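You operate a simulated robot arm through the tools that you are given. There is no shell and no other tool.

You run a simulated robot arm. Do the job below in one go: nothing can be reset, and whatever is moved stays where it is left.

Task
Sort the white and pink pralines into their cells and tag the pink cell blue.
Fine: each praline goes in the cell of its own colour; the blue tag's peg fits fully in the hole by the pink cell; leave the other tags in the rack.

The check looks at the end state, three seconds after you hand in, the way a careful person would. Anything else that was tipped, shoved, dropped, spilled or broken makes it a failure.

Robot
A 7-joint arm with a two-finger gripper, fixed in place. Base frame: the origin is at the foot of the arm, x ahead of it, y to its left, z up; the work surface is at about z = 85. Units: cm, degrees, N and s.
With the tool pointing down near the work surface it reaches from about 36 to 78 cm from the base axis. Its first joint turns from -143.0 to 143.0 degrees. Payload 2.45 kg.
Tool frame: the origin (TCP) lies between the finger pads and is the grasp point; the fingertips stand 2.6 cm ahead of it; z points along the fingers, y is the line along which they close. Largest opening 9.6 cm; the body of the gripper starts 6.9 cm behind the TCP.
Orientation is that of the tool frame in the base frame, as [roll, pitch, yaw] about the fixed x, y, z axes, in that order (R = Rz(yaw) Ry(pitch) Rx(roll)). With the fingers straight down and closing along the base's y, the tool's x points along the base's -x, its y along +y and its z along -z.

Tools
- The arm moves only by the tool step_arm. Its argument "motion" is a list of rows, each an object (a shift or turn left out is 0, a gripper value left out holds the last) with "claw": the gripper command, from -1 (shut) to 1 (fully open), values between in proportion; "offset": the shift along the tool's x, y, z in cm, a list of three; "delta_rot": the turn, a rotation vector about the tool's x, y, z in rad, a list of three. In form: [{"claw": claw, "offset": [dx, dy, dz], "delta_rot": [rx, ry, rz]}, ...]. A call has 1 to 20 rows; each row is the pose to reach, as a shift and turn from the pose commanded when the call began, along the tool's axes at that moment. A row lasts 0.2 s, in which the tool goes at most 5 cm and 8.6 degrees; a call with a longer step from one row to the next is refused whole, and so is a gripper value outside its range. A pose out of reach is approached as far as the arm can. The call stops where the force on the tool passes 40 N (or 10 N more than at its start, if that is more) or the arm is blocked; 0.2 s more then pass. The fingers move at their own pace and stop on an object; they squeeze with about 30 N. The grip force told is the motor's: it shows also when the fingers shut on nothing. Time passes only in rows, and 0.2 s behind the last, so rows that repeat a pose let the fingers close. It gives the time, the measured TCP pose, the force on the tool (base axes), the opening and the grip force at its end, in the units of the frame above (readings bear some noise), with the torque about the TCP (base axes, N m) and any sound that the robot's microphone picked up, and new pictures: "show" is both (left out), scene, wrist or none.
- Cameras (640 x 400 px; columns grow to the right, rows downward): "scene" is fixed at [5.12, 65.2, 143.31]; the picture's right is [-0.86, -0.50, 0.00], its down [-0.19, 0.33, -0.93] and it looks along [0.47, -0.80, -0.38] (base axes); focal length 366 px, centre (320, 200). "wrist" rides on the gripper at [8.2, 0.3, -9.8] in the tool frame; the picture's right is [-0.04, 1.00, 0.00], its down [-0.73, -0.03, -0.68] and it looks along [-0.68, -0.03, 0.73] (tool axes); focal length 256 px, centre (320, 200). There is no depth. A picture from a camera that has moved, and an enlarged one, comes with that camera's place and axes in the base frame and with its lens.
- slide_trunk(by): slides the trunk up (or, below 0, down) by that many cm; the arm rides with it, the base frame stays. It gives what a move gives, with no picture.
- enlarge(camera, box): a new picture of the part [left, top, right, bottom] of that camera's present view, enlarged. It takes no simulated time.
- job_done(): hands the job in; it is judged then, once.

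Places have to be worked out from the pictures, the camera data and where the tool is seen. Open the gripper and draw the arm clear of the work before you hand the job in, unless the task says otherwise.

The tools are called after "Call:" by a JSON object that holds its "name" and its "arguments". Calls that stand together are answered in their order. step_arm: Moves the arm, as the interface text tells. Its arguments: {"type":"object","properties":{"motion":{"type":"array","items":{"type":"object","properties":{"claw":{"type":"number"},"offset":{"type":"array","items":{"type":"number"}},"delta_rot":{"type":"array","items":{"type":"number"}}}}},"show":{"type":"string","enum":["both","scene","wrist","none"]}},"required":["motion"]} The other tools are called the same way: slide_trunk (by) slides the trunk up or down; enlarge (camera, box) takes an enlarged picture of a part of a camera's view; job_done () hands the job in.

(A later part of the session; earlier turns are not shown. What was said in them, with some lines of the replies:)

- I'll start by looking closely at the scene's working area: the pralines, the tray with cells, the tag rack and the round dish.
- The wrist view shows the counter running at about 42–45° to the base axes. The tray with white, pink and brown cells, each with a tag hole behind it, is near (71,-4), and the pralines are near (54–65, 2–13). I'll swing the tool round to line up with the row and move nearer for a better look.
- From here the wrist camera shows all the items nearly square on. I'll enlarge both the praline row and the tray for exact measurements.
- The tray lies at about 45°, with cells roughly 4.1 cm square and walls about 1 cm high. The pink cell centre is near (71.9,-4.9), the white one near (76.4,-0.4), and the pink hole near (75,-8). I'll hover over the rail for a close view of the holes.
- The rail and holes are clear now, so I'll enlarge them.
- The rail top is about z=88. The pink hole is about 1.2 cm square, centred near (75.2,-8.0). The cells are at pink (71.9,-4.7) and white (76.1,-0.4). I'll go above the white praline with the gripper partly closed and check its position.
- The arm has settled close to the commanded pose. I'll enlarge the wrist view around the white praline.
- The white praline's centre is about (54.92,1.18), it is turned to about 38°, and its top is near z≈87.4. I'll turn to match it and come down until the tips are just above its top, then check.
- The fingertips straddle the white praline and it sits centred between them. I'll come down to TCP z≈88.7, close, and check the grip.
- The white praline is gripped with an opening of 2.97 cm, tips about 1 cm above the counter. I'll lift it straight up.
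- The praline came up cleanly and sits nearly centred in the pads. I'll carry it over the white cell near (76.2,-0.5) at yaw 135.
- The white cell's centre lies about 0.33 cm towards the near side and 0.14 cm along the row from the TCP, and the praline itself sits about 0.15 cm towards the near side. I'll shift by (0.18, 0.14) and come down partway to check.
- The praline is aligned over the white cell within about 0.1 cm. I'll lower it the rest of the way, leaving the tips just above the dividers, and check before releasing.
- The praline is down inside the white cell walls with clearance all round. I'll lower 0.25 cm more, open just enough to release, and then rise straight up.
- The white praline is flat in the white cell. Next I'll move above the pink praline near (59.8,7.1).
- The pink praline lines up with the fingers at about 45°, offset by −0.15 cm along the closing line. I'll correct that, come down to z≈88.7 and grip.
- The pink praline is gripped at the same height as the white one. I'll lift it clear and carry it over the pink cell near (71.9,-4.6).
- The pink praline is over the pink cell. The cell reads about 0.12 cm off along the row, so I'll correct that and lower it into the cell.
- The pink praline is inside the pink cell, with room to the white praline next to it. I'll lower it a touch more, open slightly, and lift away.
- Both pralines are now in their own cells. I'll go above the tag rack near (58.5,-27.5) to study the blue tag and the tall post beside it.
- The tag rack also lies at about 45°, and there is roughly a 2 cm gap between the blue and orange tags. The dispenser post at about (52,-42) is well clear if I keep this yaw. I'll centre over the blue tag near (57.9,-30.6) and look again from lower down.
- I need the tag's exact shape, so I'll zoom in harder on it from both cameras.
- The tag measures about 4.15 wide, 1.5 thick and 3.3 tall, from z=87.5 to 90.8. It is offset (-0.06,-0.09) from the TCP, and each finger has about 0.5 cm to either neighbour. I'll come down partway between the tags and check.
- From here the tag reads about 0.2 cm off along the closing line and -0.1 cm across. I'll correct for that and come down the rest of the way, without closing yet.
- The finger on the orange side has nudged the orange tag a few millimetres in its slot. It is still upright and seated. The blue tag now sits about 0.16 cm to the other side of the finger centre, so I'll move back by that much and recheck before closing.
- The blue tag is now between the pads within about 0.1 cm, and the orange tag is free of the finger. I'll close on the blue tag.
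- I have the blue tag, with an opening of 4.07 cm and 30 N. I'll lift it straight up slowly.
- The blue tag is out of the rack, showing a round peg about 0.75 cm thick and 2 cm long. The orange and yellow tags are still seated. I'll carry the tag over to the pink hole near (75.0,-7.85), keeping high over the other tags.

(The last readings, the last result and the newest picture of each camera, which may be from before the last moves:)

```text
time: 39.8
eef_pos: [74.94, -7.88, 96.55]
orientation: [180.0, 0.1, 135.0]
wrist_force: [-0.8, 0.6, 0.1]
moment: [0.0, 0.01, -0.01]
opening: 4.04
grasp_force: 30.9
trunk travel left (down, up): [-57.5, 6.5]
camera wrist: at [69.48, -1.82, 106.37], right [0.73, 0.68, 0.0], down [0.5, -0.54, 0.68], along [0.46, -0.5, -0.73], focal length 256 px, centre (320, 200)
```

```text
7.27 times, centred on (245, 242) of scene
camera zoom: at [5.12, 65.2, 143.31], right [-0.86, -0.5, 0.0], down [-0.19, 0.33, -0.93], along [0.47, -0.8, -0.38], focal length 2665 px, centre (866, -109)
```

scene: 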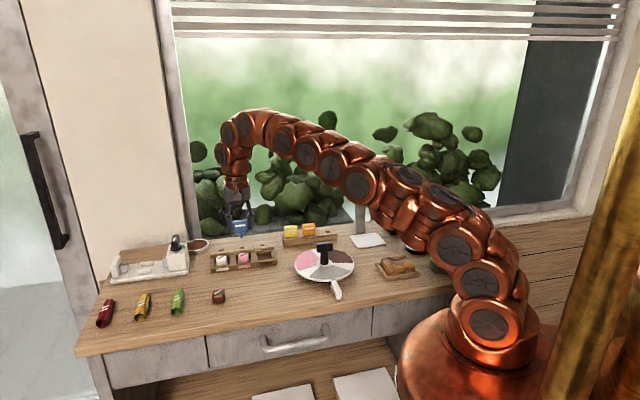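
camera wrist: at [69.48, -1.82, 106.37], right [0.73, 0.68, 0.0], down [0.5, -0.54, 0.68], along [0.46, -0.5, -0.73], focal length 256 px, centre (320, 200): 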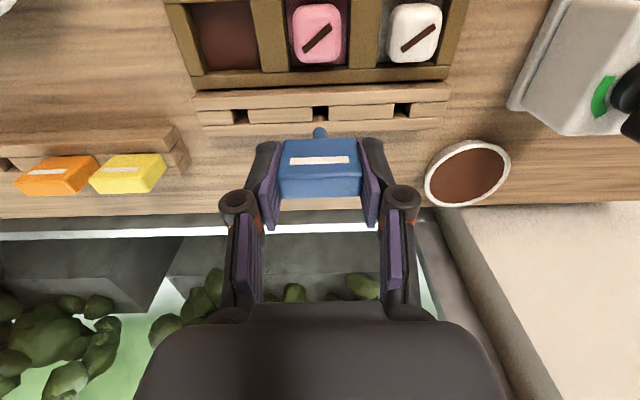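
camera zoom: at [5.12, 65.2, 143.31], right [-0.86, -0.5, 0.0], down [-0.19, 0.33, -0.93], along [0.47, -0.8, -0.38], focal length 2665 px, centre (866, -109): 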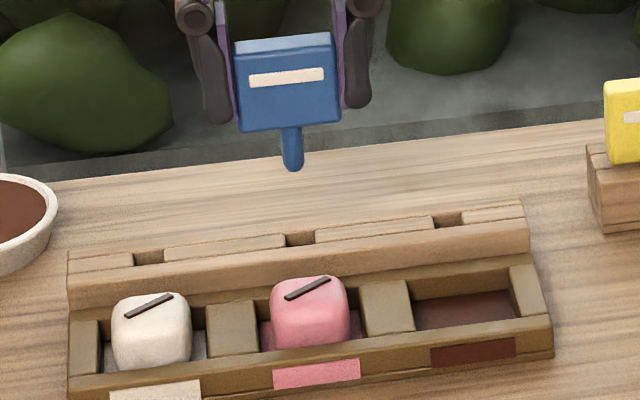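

The hole is about 1.17 cm across and the peg about 0.88 cm. The hole lies about 0.15 cm further away from the peg, and across the row it is centred. I'll shift and lower until the peg tip is just above the rail, then recheck.

Call:
{"name": "step_arm", "arguments": {"motion": [{"claw": -1, "offset": [-0.13, 0.0, 0.6]}, {"claw": -1, "offset": [-0.13, 0.0, 1.2]}, {"claw": -1, "offset": [-0.13, 0.0, 1.8]}, {"claw": -1, "offset": [-0.13, 0.0, 1.8]}, {"claw": -1, "offset": [-0.13, 0.0, 1.8]}, {"claw": -1, "offset": [-0.13, 0.0, 1.8]}], "show": "both"}}

Call:
{"name": "enlarge", "arguments": {"camera": "wrist", "box": [280, 90, 360, 140]}}

Call:
{"name": "enlarge", "arguments": {"camera": "scene", "box": [220, 225, 270, 260]}}

```text
time: 41.2
eef_pos: [75.1, -7.91, 94.64]
orientation: [-179.9, 0.0, 135.0]
wrist_force: [-1.0, 0.5, 0.5]
moment: [-0.03, -0.02, -0.02]
opening: 4.05
grasp_force: 29.8
trunk travel left (down, up): [-57.5, 6.5]
camera wrist: at [69.61, -1.9, 104.54], right [0.73, 0.68, 0.0], down [0.5, -0.54, 0.68], along [0.46, -0.5, -0.73], focal length 256 px, centre (320, 200)
```

scene: 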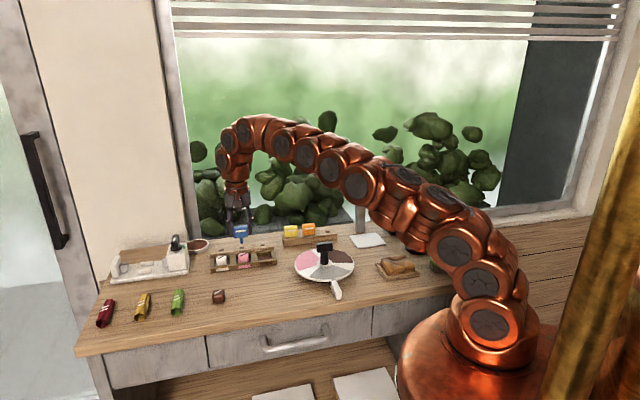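
wrist: 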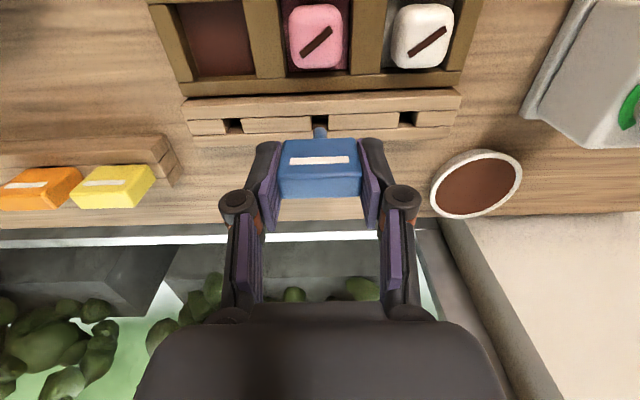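

```text
8.00 times, centred on (320, 115) of wrist
camera zoom: at [69.61, -1.9, 104.54], right [0.73, 0.68, 0.0], down [0.5, -0.54, 0.68], along [0.46, -0.5, -0.73], focal length 2048 px, centre (320, 880)
```

zoom: 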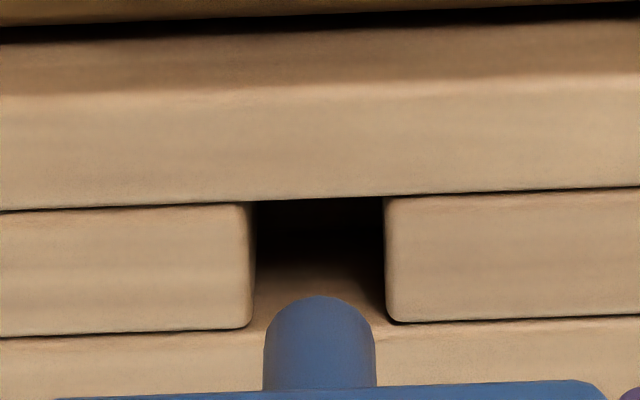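

```text
11.43 times, centred on (245, 242) of scene
camera zoom: at [5.12, 65.2, 143.31], right [-0.86, -0.5, 0.0], down [-0.19, 0.33, -0.93], along [0.47, -0.8, -0.38], focal length 4188 px, centre (1177, -286)
```

zoom: 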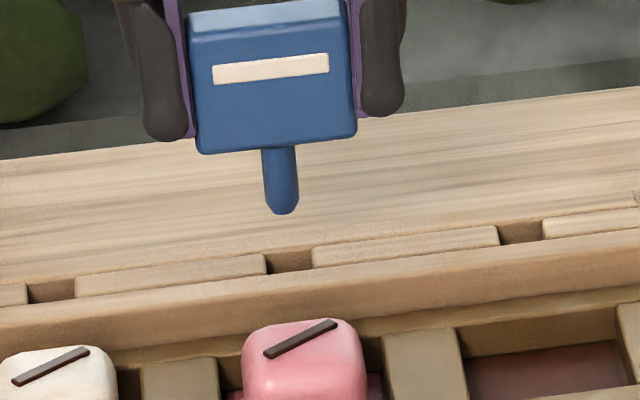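

The peg is lined up with the hole across the row and is still about 1–1.5 cm above the rail. I'll lower it another 0.8 cm so the depth alignment can be judged with less parallax.

Call:
{"name": "step_arm", "arguments": {"motion": [{"claw": -1, "offset": [0, 0, 0.4]}, {"claw": -1, "offset": [0, 0, 0.8]}, {"claw": -1, "offset": [0, 0, 0.8]}, {"claw": -1, "offset": [0, 0, 0.8]}, {"claw": -1, "offset": [0, 0, 0.8]}], "show": "both"}}

Call:
{"name": "enlarge", "arguments": {"camera": "wrist", "box": [280, 90, 360, 140]}}

Call:
{"name": "enlarge", "arguments": {"camera": "scene", "box": [226, 228, 261, 252]}}

```text
time: 42.4
eef_pos: [75.06, -7.96, 93.93]
orientation: [180.0, 0.0, 135.0]
wrist_force: [0.4, 0.6, -0.1]
moment: [-0.02, 0.02, 0.03]
opening: 4.04
grasp_force: 30.2
trunk travel left (down, up): [-57.5, 6.5]
camera wrist: at [69.54, -1.94, 103.75], right [0.73, 0.68, 0.0], down [0.5, -0.54, 0.68], along [0.46, -0.5, -0.73], focal length 256 px, centre (320, 200)
```

scene: 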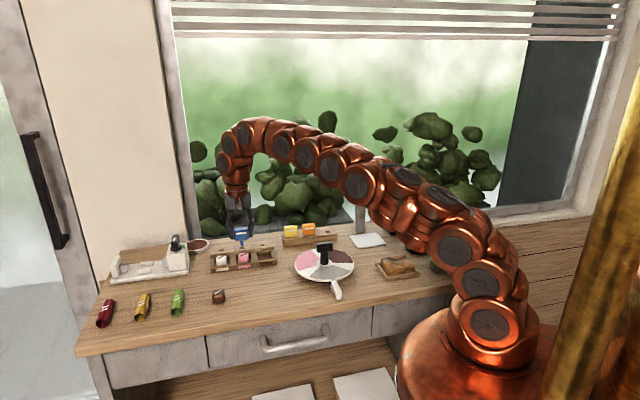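
wrist: 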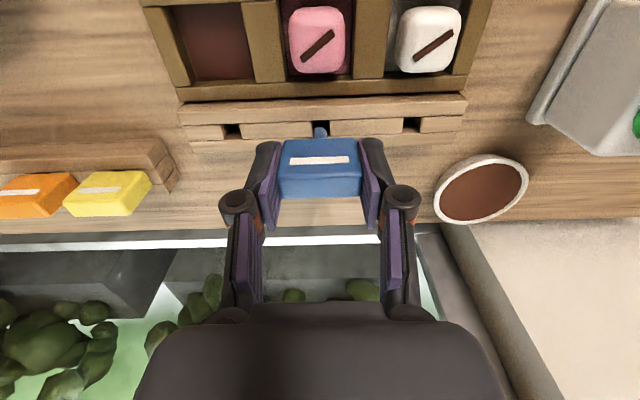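

```text
8.00 times, centred on (320, 115) of wrist
camera zoom: at [69.54, -1.94, 103.75], right [0.73, 0.68, 0.0], down [0.5, -0.54, 0.68], along [0.46, -0.5, -0.73], focal length 2048 px, centre (320, 880)
```

zoom: 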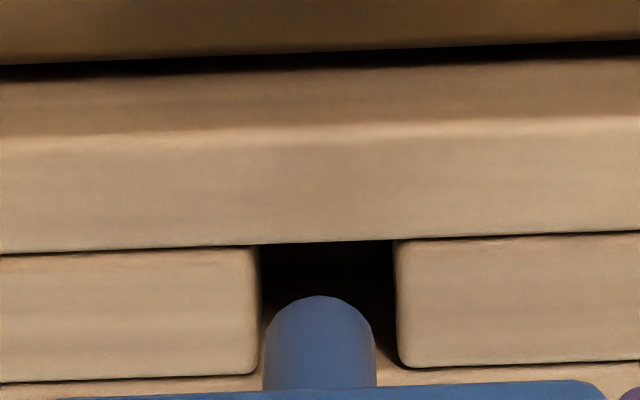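

```text
16.00 times, centred on (244, 240) of scene
camera zoom: at [5.12, 65.2, 143.31], right [-0.86, -0.5, 0.0], down [-0.19, 0.33, -0.93], along [0.47, -0.8, -0.38], focal length 5864 px, centre (1544, -440)
```

zoom: 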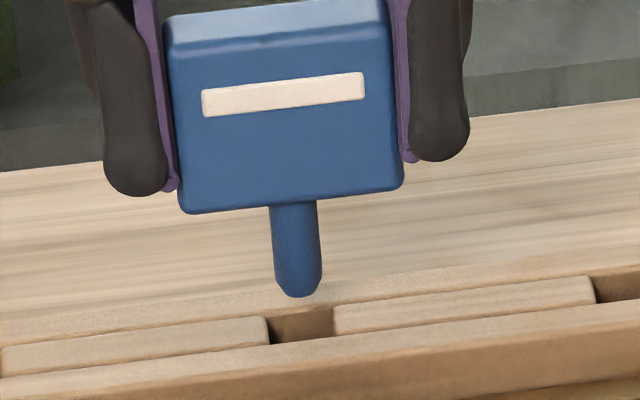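

Across the row the hole is about 0.05 cm off. In depth, the two views together suggest it is 0.1–0.2 cm farther away than the peg. I'll shift (-0.12, +0.05), go down 0.4 cm, and look again just above the hole.

Call:
{"name": "step_arm", "arguments": {"motion": [{"claw": -1, "offset": [-0.12, 0.05, 0]}, {"claw": -1, "offset": [-0.12, 0.05, 0.2]}, {"claw": -1, "offset": [-0.12, 0.05, 0.4]}, {"claw": -1, "offset": [-0.12, 0.05, 0.4]}, {"claw": -1, "offset": [-0.12, 0.05, 0.4]}, {"claw": -1, "offset": [-0.12, 0.05, 0.4]}], "show": "both"}}

Call:
{"name": "enlarge", "arguments": {"camera": "wrist", "box": [280, 90, 360, 140]}}

Call:
{"name": "enlarge", "arguments": {"camera": "scene", "box": [226, 228, 261, 252]}}

```text
time: 43.8
eef_pos: [75.25, -7.99, 93.46]
orientation: [-180.0, -0.1, 135.0]
wrist_force: [-0.3, 0.3, 0.2]
moment: [-0.02, -0.04, 0.0]
opening: 4.07
grasp_force: 30.5
trunk travel left (down, up): [-57.5, 6.5]
camera wrist: at [69.65, -1.99, 103.29], right [0.73, 0.68, 0.0], down [0.5, -0.54, 0.68], along [0.46, -0.5, -0.73], focal length 256 px, centre (320, 200)
```

scene: 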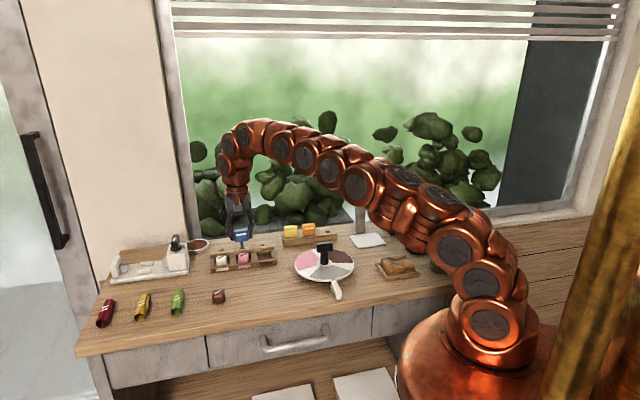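
wrist: 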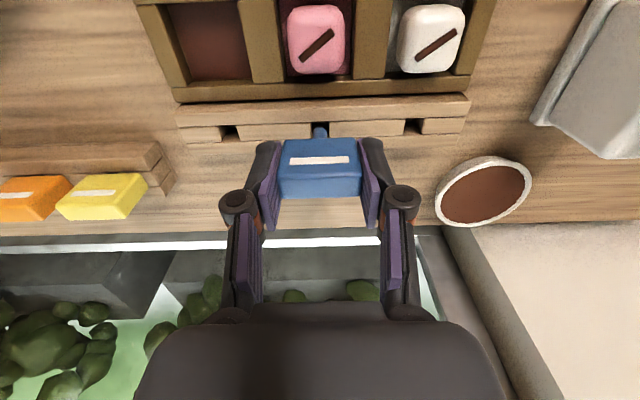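

```text
8.00 times, centred on (320, 115) of wrist
camera zoom: at [69.65, -1.99, 103.29], right [0.73, 0.68, 0.0], down [0.5, -0.54, 0.68], along [0.46, -0.5, -0.73], focal length 2048 px, centre (320, 880)
```

zoom: 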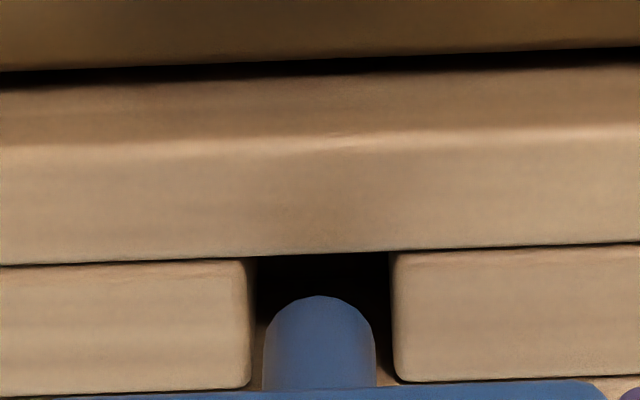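

```text
16.00 times, centred on (244, 240) of scene
camera zoom: at [5.12, 65.2, 143.31], right [-0.86, -0.5, 0.0], down [-0.19, 0.33, -0.93], along [0.47, -0.8, -0.38], focal length 5864 px, centre (1544, -440)
```

zoom: 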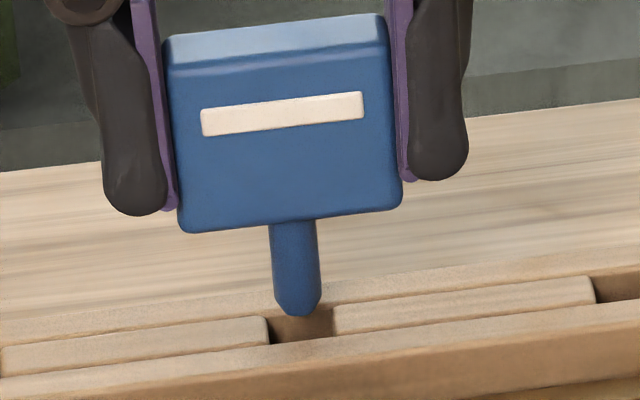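

The peg now sits centred over the hole sideways and within about 0.05 cm in depth, its tip roughly 0.3 cm above the rail. I'll nudge 0.04 cm further and lower slowly into the hole, watching the force.

Call:
{"name": "step_arm", "arguments": {"motion": [{"claw": -1, "offset": [-0.04, 0, 0.2]}, {"claw": -1, "offset": [-0.04, 0, 0.4]}, {"claw": -1, "offset": [-0.04, 0, 0.6]}, {"claw": -1, "offset": [-0.04, 0, 0.8]}, {"claw": -1, "offset": [-0.04, 0, 0.8]}, {"claw": -1, "offset": [-0.04, 0, 0.8]}], "show": "both"}}

Call:
{"name": "enlarge", "arguments": {"camera": "wrist", "box": [280, 90, 360, 140]}}

Call:
{"name": "enlarge", "arguments": {"camera": "scene", "box": [226, 228, 261, 252]}}

```text
time: 45.2
eef_pos: [75.3, -8.04, 92.67]
orientation: [179.9, 0.0, 134.9]
wrist_force: [-0.6, -0.1, -0.4]
moment: [-0.01, 0.0, 0.03]
opening: 4.04
grasp_force: 30.0
trunk travel left (down, up): [-57.5, 6.5]
camera wrist: at [69.75, -2.05, 102.47], right [0.73, 0.68, 0.0], down [0.5, -0.54, 0.68], along [0.46, -0.5, -0.73], focal length 256 px, centre (320, 200)
```

scene: 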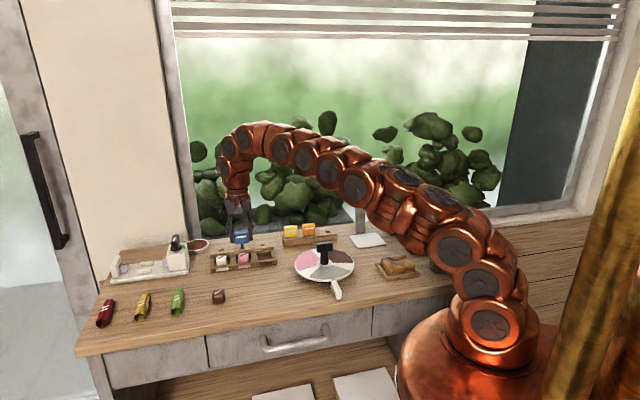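
wrist: 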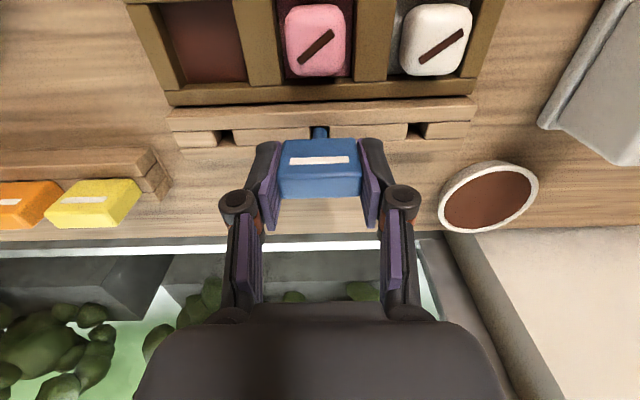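

```text
8.00 times, centred on (320, 115) of wrist
camera zoom: at [69.75, -2.05, 102.47], right [0.73, 0.68, 0.0], down [0.5, -0.54, 0.68], along [0.46, -0.5, -0.73], focal length 2048 px, centre (320, 880)
```

zoom: 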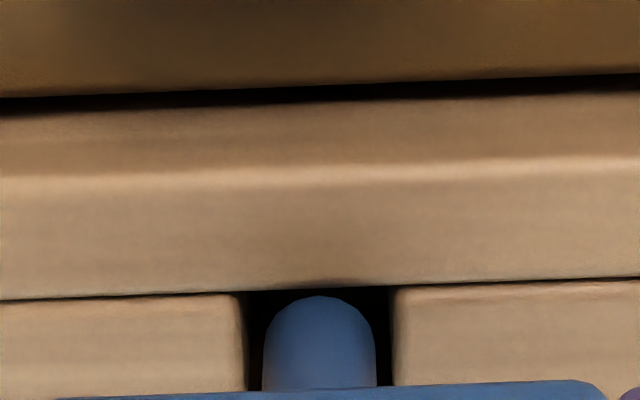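

```text
16.00 times, centred on (244, 240) of scene
camera zoom: at [5.12, 65.2, 143.31], right [-0.86, -0.5, 0.0], down [-0.19, 0.33, -0.93], along [0.47, -0.8, -0.38], focal length 5864 px, centre (1544, -440)
```

zoom: 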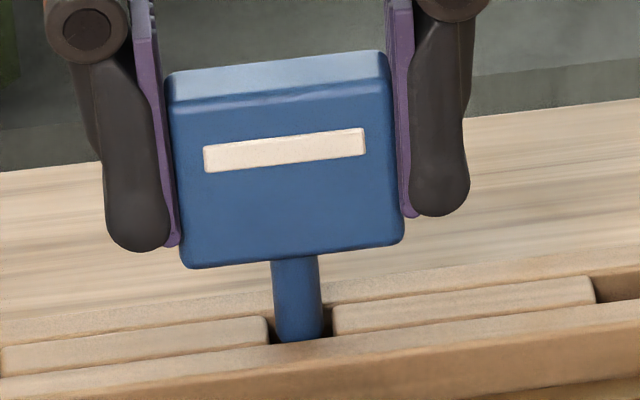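

The peg has entered the hole with no contact force and clearance on every side. I'll keep lowering gently.

Call:
{"name": "step_arm", "arguments": {"motion": [{"claw": -1, "offset": [0.03, 0, 0.25]}, {"claw": -1, "offset": [0.03, 0, 0.5]}, {"claw": -1, "offset": [0.03, 0, 0.75]}, {"claw": -1, "offset": [0.03, 0, 1.0]}, {"claw": -1, "offset": [0.03, 0, 1.0]}, {"claw": -1, "offset": [0.03, 0, 1.0]}], "show": "both"}}

Call:
{"name": "enlarge", "arguments": {"camera": "wrist", "box": [260, 85, 380, 160]}}

Call:
{"name": "enlarge", "arguments": {"camera": "scene", "box": [226, 228, 261, 252]}}

```text
time: 46.6
eef_pos: [75.14, -8.02, 91.62]
orientation: [180.0, 0.0, 135.0]
wrist_force: [1.0, -1.0, 0.0]
moment: [-0.05, -0.07, 0.01]
opening: 4.09
grasp_force: 29.7
trunk travel left (down, up): [-57.5, 6.5]
camera wrist: at [69.7, -1.98, 101.45], right [0.73, 0.68, 0.0], down [0.5, -0.54, 0.68], along [0.46, -0.5, -0.73], focal length 256 px, centre (320, 200)
```

scene: 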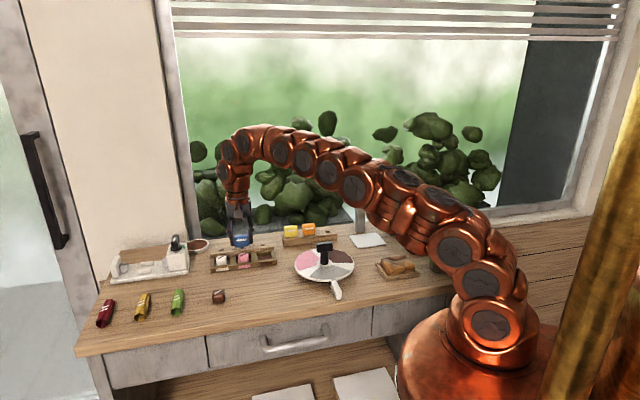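
wrist: 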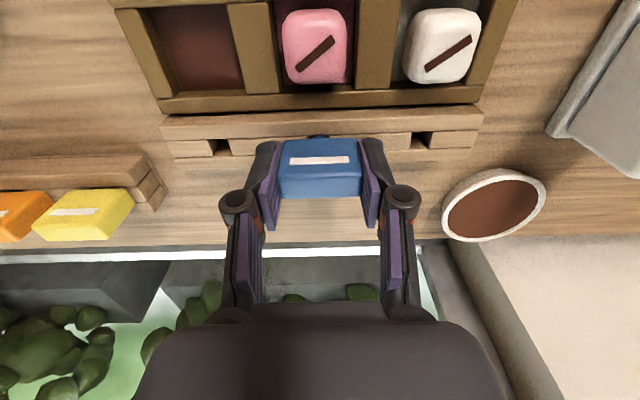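

```text
5.33 times, centred on (320, 122) of wrist
camera zoom: at [69.7, -1.98, 101.45], right [0.73, 0.68, 0.0], down [0.5, -0.54, 0.68], along [0.46, -0.5, -0.73], focal length 1365 px, centre (320, 613)
```

zoom: 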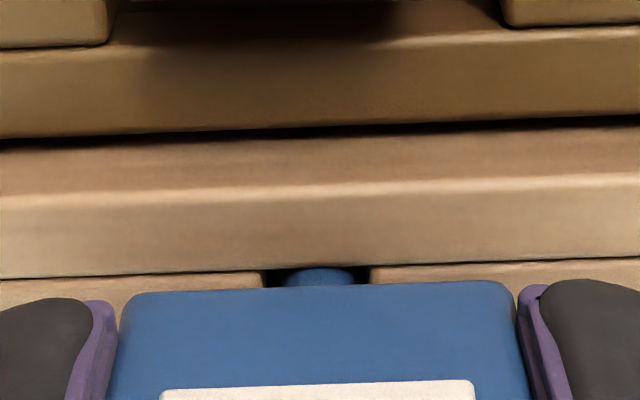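

```text
16.00 times, centred on (244, 240) of scene
camera zoom: at [5.12, 65.2, 143.31], right [-0.86, -0.5, 0.0], down [-0.19, 0.33, -0.93], along [0.47, -0.8, -0.38], focal length 5864 px, centre (1544, -440)
```

zoom: 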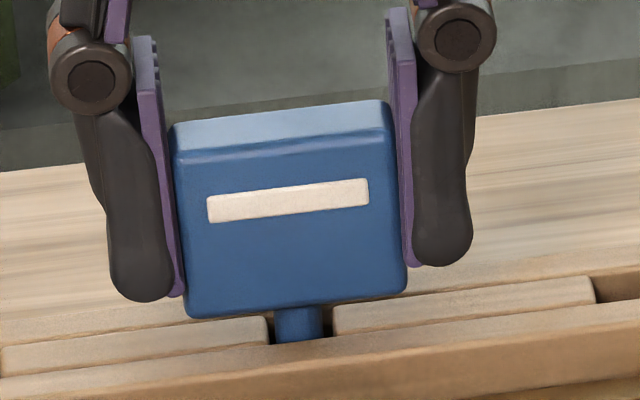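

The tag is about 0.7 cm from seated, with force still near zero. I'll lower it in small steps until it lands on the rail.

Call:
{"name": "step_arm", "arguments": {"motion": [{"claw": -1, "offset": [0, 0, 0.2]}, {"claw": -1, "offset": [0, 0, 0.4]}, {"claw": -1, "offset": [0, 0, 0.5]}, {"claw": -1, "offset": [0, 0, 0.5]}, {"claw": -1, "offset": [0, 0, 0.5]}], "show": "both"}}

Call:
{"name": "enlarge", "arguments": {"camera": "wrist", "box": [260, 85, 380, 160]}}

Call:
{"name": "enlarge", "arguments": {"camera": "scene", "box": [226, 228, 261, 252]}}

```text
time: 47.8
eef_pos: [75.23, -8.04, 90.96]
orientation: [-180.0, -0.1, 135.0]
wrist_force: [2.7, -2.8, 0.4]
moment: [-0.15, -0.08, 0.0]
opening: 4.05
grasp_force: 29.9
trunk travel left (down, up): [-57.5, 6.5]
camera wrist: at [69.67, -2.01, 100.88], right [0.73, 0.68, 0.0], down [0.5, -0.54, 0.68], along [0.46, -0.5, -0.73], focal length 256 px, centre (320, 200)
```

scene: 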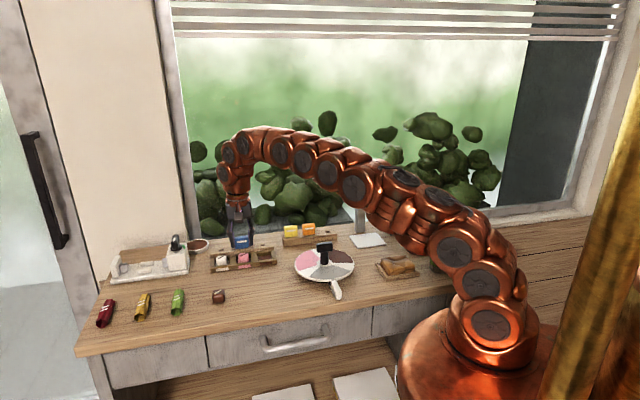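
wrist: 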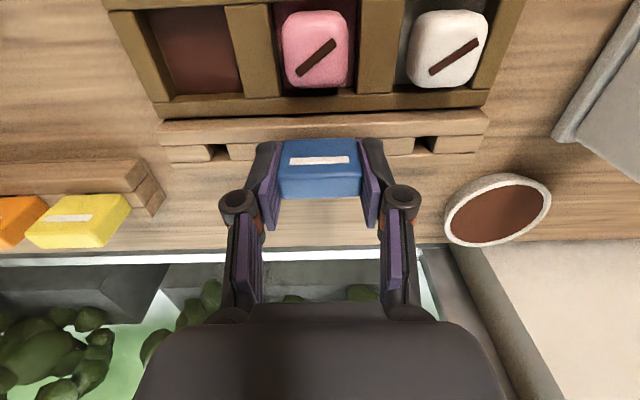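

```text
5.33 times, centred on (320, 122) of wrist
camera zoom: at [69.67, -2.01, 100.88], right [0.73, 0.68, 0.0], down [0.5, -0.54, 0.68], along [0.46, -0.5, -0.73], focal length 1365 px, centre (320, 613)
```

zoom: 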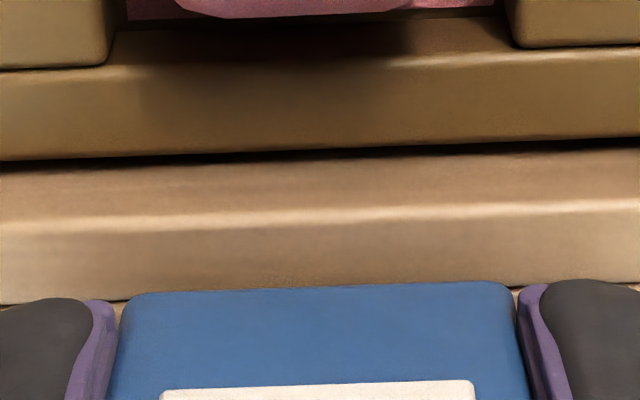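

```text
16.00 times, centred on (244, 240) of scene
camera zoom: at [5.12, 65.2, 143.31], right [-0.86, -0.5, 0.0], down [-0.19, 0.33, -0.93], along [0.47, -0.8, -0.38], focal length 5864 px, centre (1544, -440)
```

zoom: 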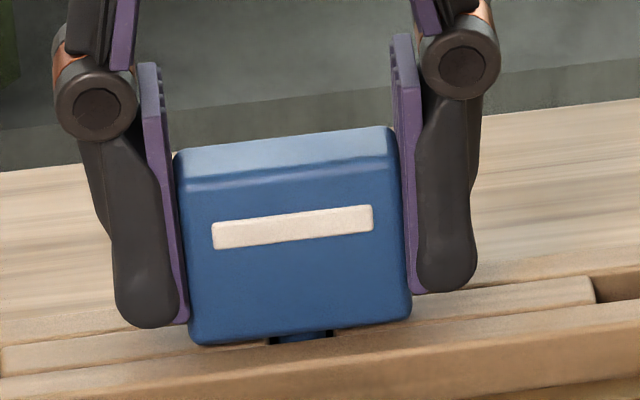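

The tag is almost seated. The reading shows a light sideways push of about 4 N towards the far side, so the peg is touching the near wall of the hole. I'll ease 0.08 cm to the far side and lower a little more.

Call:
{"name": "step_arm", "arguments": {"motion": [{"claw": -1, "offset": [-0.08, 0, 0]}, {"claw": -1, "offset": [-0.08, 0, 0.1]}, {"claw": -1, "offset": [-0.08, 0, 0.15]}, {"claw": -1, "offset": [-0.08, 0, 0.15]}], "show": "both"}}

Call:
{"name": "enlarge", "arguments": {"camera": "scene", "box": [226, 232, 261, 256]}}

```text
time: 48.8
eef_pos: [75.24, -8.08, 91.05]
orientation: [179.9, 0.0, 135.0]
wrist_force: [0.0, -0.5, 0.8]
moment: [0.0, 0.03, 0.01]
opening: 4.02
grasp_force: 30.3
trunk travel left (down, up): [-57.5, 6.5]
camera wrist: at [69.73, -2.01, 100.8], right [0.73, 0.68, 0.0], down [0.5, -0.54, 0.68], along [0.46, -0.5, -0.73], focal length 256 px, centre (320, 200)
```

scene: 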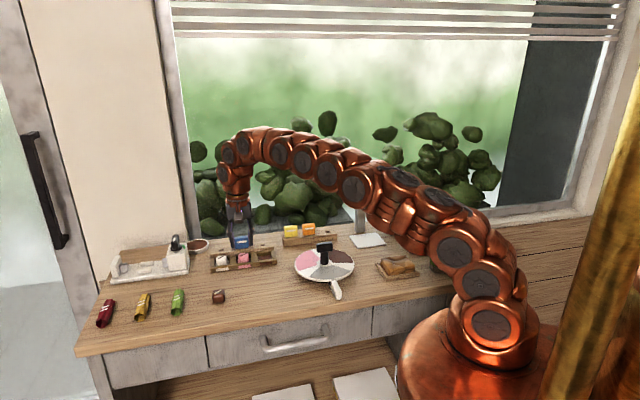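
wrist: 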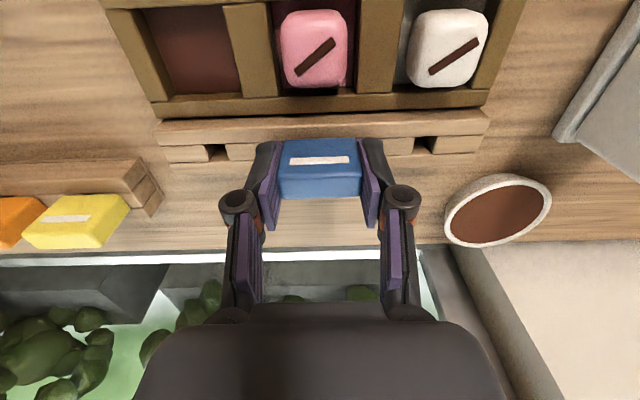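

```text
16.00 times, centred on (244, 244) of scene
camera zoom: at [5.12, 65.2, 143.31], right [-0.86, -0.5, 0.0], down [-0.19, 0.33, -0.93], along [0.47, -0.8, -0.38], focal length 5864 px, centre (1544, -504)
```

zoom: 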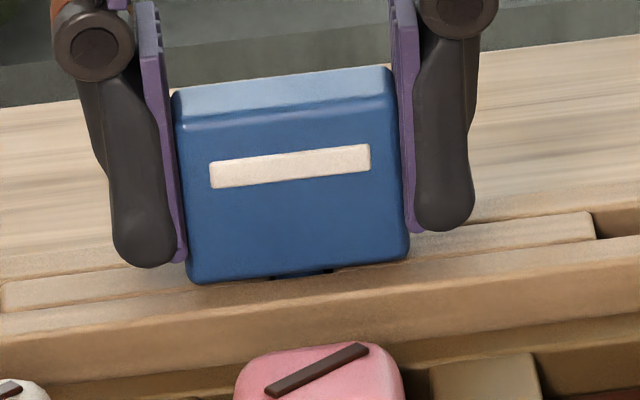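

The sideways push is gone and the tag looks within a millimetre or two of the rail. I'll lower 0.12 cm more and read the vertical force.

Call:
{"name": "step_arm", "arguments": {"motion": [{"claw": -1, "offset": [0, 0, 0.06]}, {"claw": -1, "offset": [0, 0, 0.12]}, {"claw": -1, "offset": [0, 0, 0.12]}], "show": "none"}}

Call:
{"name": "enlarge", "arguments": {"camera": "scene", "box": [231, 238, 256, 254]}}

```text
time: 49.6
eef_pos: [75.33, -8.03, 91.03]
orientation: [-179.9, 0.0, 134.9]
wrist_force: [-0.3, -0.8, 0.4]
moment: [0.02, 0.0, 0.01]
opening: 4.03
grasp_force: 29.7
trunk travel left (down, up): [-57.5, 6.5]
```

```text
16.00 times, centred on (244, 246) of scene
camera zoom: at [5.12, 65.2, 143.31], right [-0.86, -0.5, 0.0], down [-0.19, 0.33, -0.93], along [0.47, -0.8, -0.38], focal length 5864 px, centre (1544, -536)
```

zoom: 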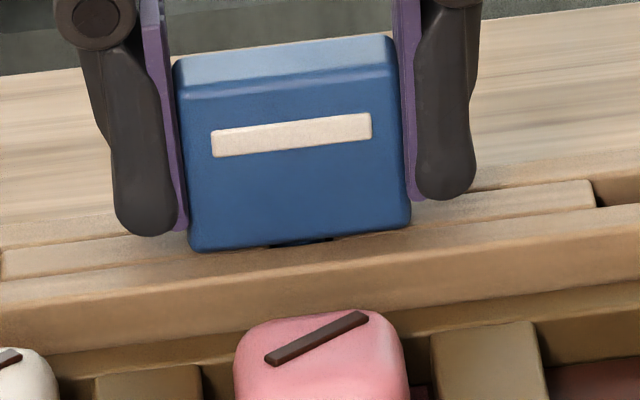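

There is still no vertical load, so the tag is slightly above the rail. I'll lower another 0.15 cm.

Call:
{"name": "step_arm", "arguments": {"motion": [{"claw": -1, "offset": [0, 0, 0.08]}, {"claw": -1, "offset": [0, 0, 0.15]}, {"claw": -1, "offset": [0, 0, 0.15]}], "show": "none"}}

Call:
{"name": "enlarge", "arguments": {"camera": "scene", "box": [231, 238, 256, 254]}}

```text
time: 50.4
eef_pos: [75.49, -8.11, 90.82]
orientation: [180.0, 0.0, 135.0]
wrist_force: [-0.7, -1.4, 5.0]
moment: [-0.03, 0.02, -0.02]
opening: 4.08
grasp_force: 29.8
trunk travel left (down, up): [-57.5, 6.5]
```

```text
16.00 times, centred on (244, 246) of scene
camera zoom: at [5.12, 65.2, 143.31], right [-0.86, -0.5, 0.0], down [-0.19, 0.33, -0.93], along [0.47, -0.8, -0.38], focal length 5864 px, centre (1544, -536)
```

zoom: 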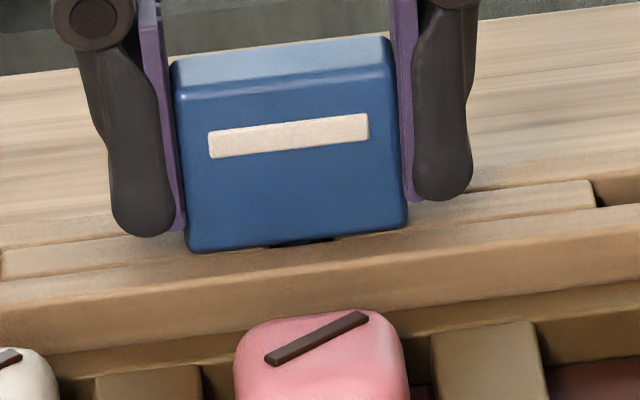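

A 5 N upward reaction shows the tag has landed on the rail. I'll open the fingers a little to release it and rise straight up.

Call:
{"name": "step_arm", "arguments": {"motion": [{"claw": -1, "offset": [0, 0, 0]}, {"claw": 0.0, "offset": [0, 0, 0]}, {"claw": 0.1, "offset": [0, 0, 0]}, {"claw": 0.1, "offset": [0, 0, 0]}, {"claw": 0.1, "offset": [0, 0, -0.8]}, {"claw": 0.1, "offset": [0, 0, -2]}, {"claw": 0.1, "offset": [0, 0, -4]}, {"claw": 0.1, "offset": [0, 0, -7]}, {"claw": 0.1, "offset": [0, 0, -9]}, {"claw": 0.1, "offset": [0, 0, -9]}], "show": "both"}}

Call:
{"name": "enlarge", "arguments": {"camera": "scene", "box": [226, 234, 261, 258]}}

Call:
{"name": "enlarge", "arguments": {"camera": "wrist", "box": [200, 30, 440, 180]}}

```text
time: 52.6
eef_pos: [75.41, -8.17, 99.9]
orientation: [-180.0, 0.0, 135.0]
wrist_force: [-0.2, -0.7, 0.0]
moment: [-0.01, 0.01, 0.02]
opening: 5.27
grasp_force: 0.1
trunk travel left (down, up): [-57.5, 6.5]
camera wrist: at [69.84, -2.05, 109.67], right [0.73, 0.68, 0.0], down [0.5, -0.54, 0.68], along [0.46, -0.5, -0.73], focal length 256 px, centre (320, 200)
```

scene: 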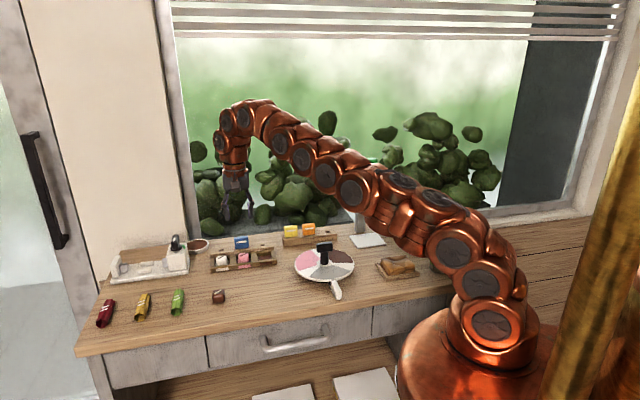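
wrist: 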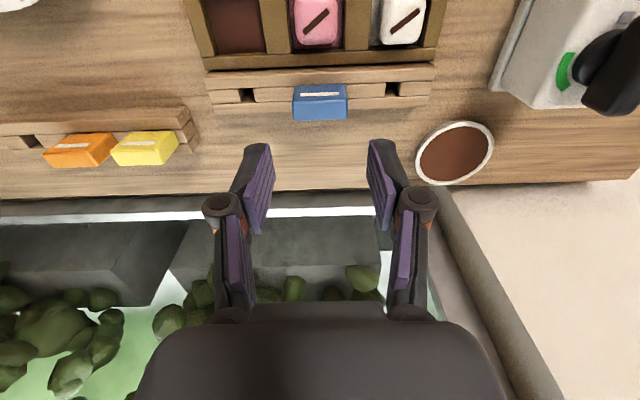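

```text
16.00 times, centred on (244, 246) of scene
camera zoom: at [5.12, 65.2, 143.31], right [-0.86, -0.5, 0.0], down [-0.19, 0.33, -0.93], along [0.47, -0.8, -0.38], focal length 5864 px, centre (1544, -536)
```

zoom: 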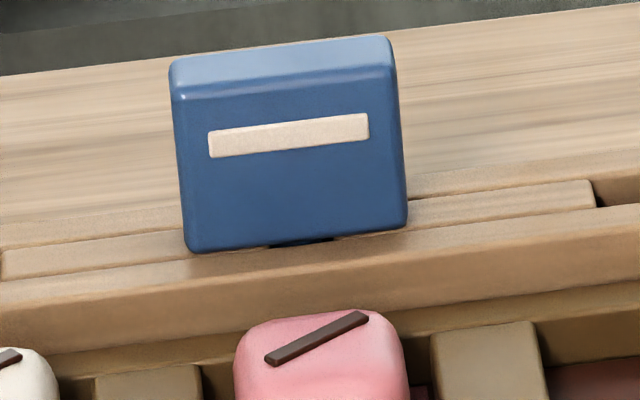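

```text
2.67 times, centred on (320, 105) of wrist
camera zoom: at [69.84, -2.05, 109.67], right [0.73, 0.68, 0.0], down [0.5, -0.54, 0.68], along [0.46, -0.5, -0.73], focal length 683 px, centre (320, 453)
```

zoom: 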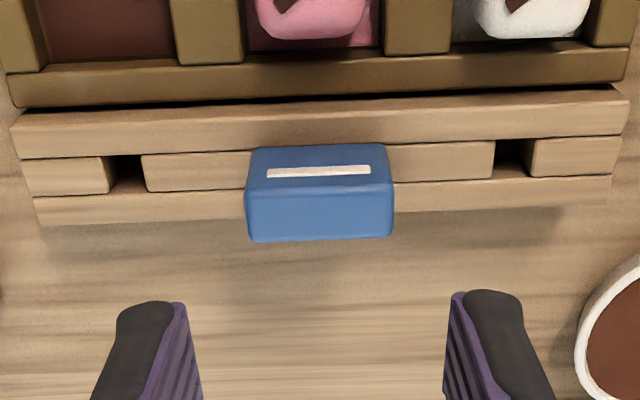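

The blue tag stands upright by the pink cell and stayed put after release. I'll compare its seating with the tags still in the rack, and check that the orange tag is fine.

Call:
{"name": "enlarge", "arguments": {"camera": "scene", "box": [283, 222, 323, 250]}}

Call:
{"name": "enlarge", "arguments": {"camera": "scene", "box": [200, 230, 290, 285]}}

Call:
{"name": "enlarge", "arguments": {"camera": "wrist", "box": [0, 80, 220, 200]}}

```text
14.29 times, centred on (303, 236) of scene
camera zoom: at [5.12, 65.2, 143.31], right [-0.86, -0.5, 0.0], down [-0.19, 0.33, -0.93], along [0.47, -0.8, -0.38], focal length 5236 px, centre (563, -314)
```

zoom: 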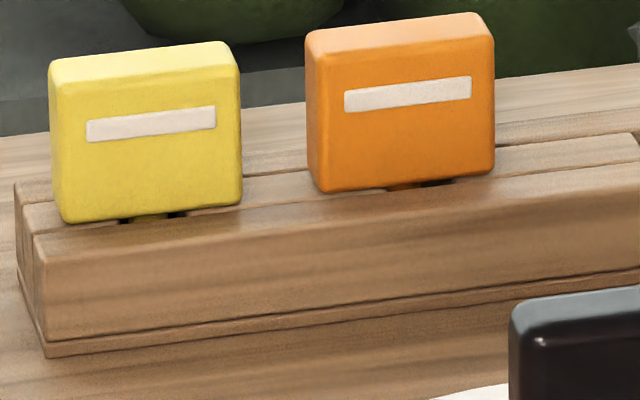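

```text
7.11 times, centred on (245, 258) of scene
camera zoom: at [5.12, 65.2, 143.31], right [-0.86, -0.5, 0.0], down [-0.19, 0.33, -0.93], along [0.47, -0.8, -0.38], focal length 2606 px, centre (853, -209)
```

zoom: 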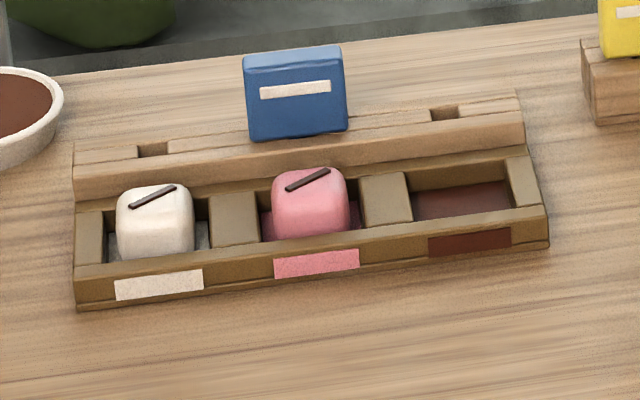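

```text
2.91 times, centred on (110, 140) of wrist
camera zoom: at [69.84, -2.05, 109.67], right [0.73, 0.68, 0.0], down [0.5, -0.54, 0.68], along [0.46, -0.5, -0.73], focal length 745 px, centre (931, 374)
```

zoom: 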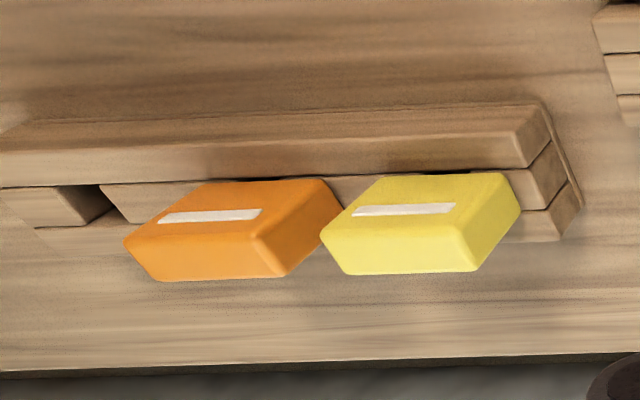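

Everything is in place: white and pink in their cells, the blue tag seated like the rack tags, the orange and yellow tags upright in the rack, and the tray unmoved. I'll open the gripper and draw the arm up and back, clear of the work.

Call:
{"name": "step_arm", "arguments": {"motion": [{"claw": 0.1, "offset": [0, 0, -4]}, {"claw": 0.1, "offset": [0, 0, -8]}, {"claw": 1, "offset": [0, 0, -12]}, {"claw": 1, "offset": [3.2, -2, -13.5]}, {"claw": 1, "offset": [6.4, -4, -15]}, {"claw": 1, "offset": [9.6, -6, -16.5]}, {"claw": 1, "offset": [12.8, -8, -17.2]}, {"claw": 1, "offset": [16, -10, -17.2]}, {"claw": 1, "offset": [19.2, -12, -17.2]}, {"claw": 1, "offset": [22.2, -13.6, -17.2]}, {"claw": 1, "offset": [22.2, -13.6, -17.2]}, {"claw": 1, "offset": [22.2, -13.6, -17.2]}], "show": "both"}}

Call:
{"name": "enlarge", "arguments": {"camera": "scene", "box": [190, 215, 350, 315]}}

```text
time: 55.2
eef_pos: [49.92, -1.96, 116.93]
orientation: [180.0, 0.0, 135.0]
wrist_force: [-0.1, 0.6, -0.3]
moment: [0.01, -0.03, -0.04]
opening: 9.6
grasp_force: 0.0
out of reach, approached as far as the arm can: row 1, 2, 3, 4, 5
trunk travel left (down, up): [-57.5, 6.5]
camera wrist: at [44.42, 4.07, 126.76], right [0.73, 0.68, 0.0], down [0.5, -0.54, 0.68], along [0.46, -0.5, -0.73], focal length 256 px, centre (320, 200)
```

scene: 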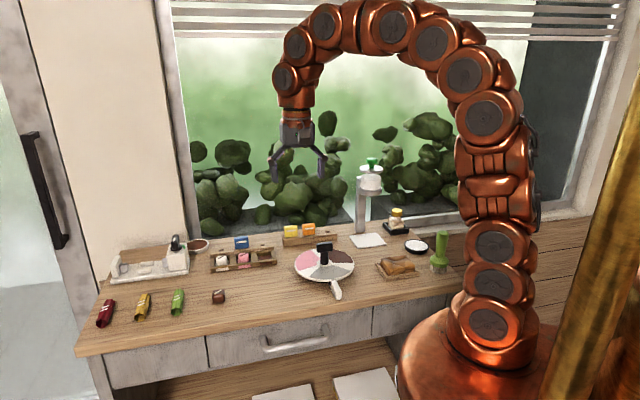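
wrist: 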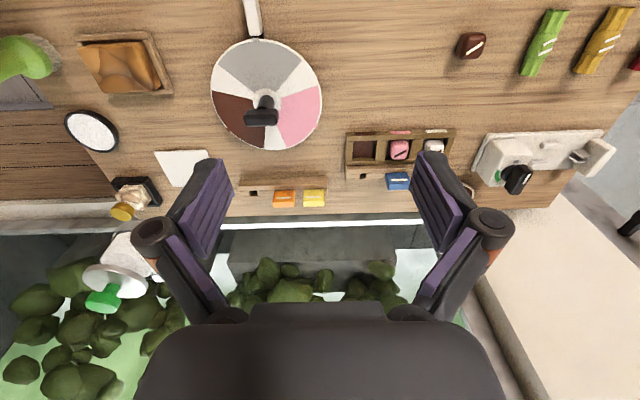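

```text
4.00 times, centred on (270, 265) of scene
camera zoom: at [5.12, 65.2, 143.31], right [-0.86, -0.5, 0.0], down [-0.19, 0.33, -0.93], along [0.47, -0.8, -0.38], focal length 1466 px, centre (520, -60)
```

zoom: 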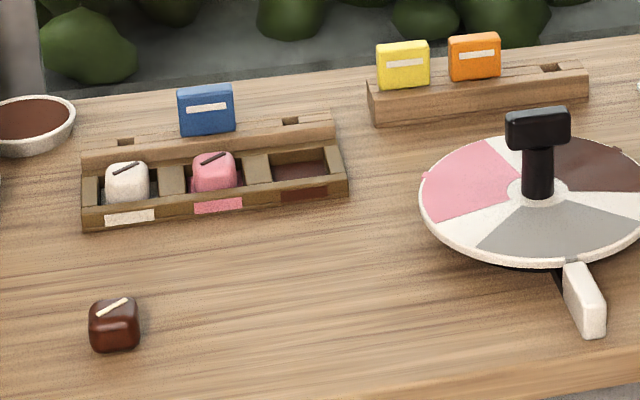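

The arm is clear and the gripper is open. The white and pink pralines are in their cells, the blue tag is seated in the hole by the pink cell, the other tags are in the rack, and nothing has tipped or spilled. I'm handing in the job.

Call:
{"name": "job_done", "arguments": {}}

```text
The job is handed in.
```

The job is handed in; the check's result hasn't come back yet. When I handed it in:

- **Pralines:** the white one is in the white cell and the pink one is in the pink cell, both lying flat.
- **Blue tag:** it stands upright in the hole by the pink cell. I lowered it until it pushed back with about 5 N, so it should be resting on the rail with the peg fully in.
- **Other tags:** yellow and orange are still upright in the rack. While reaching for the blue tag, a finger nudged the orange one about 3 mm sideways in its slot. I left it there.
- **Everything else:** I saw nothing tipped or spilled, and the tray is where it started. The gripper is open and the arm is clear of the work.
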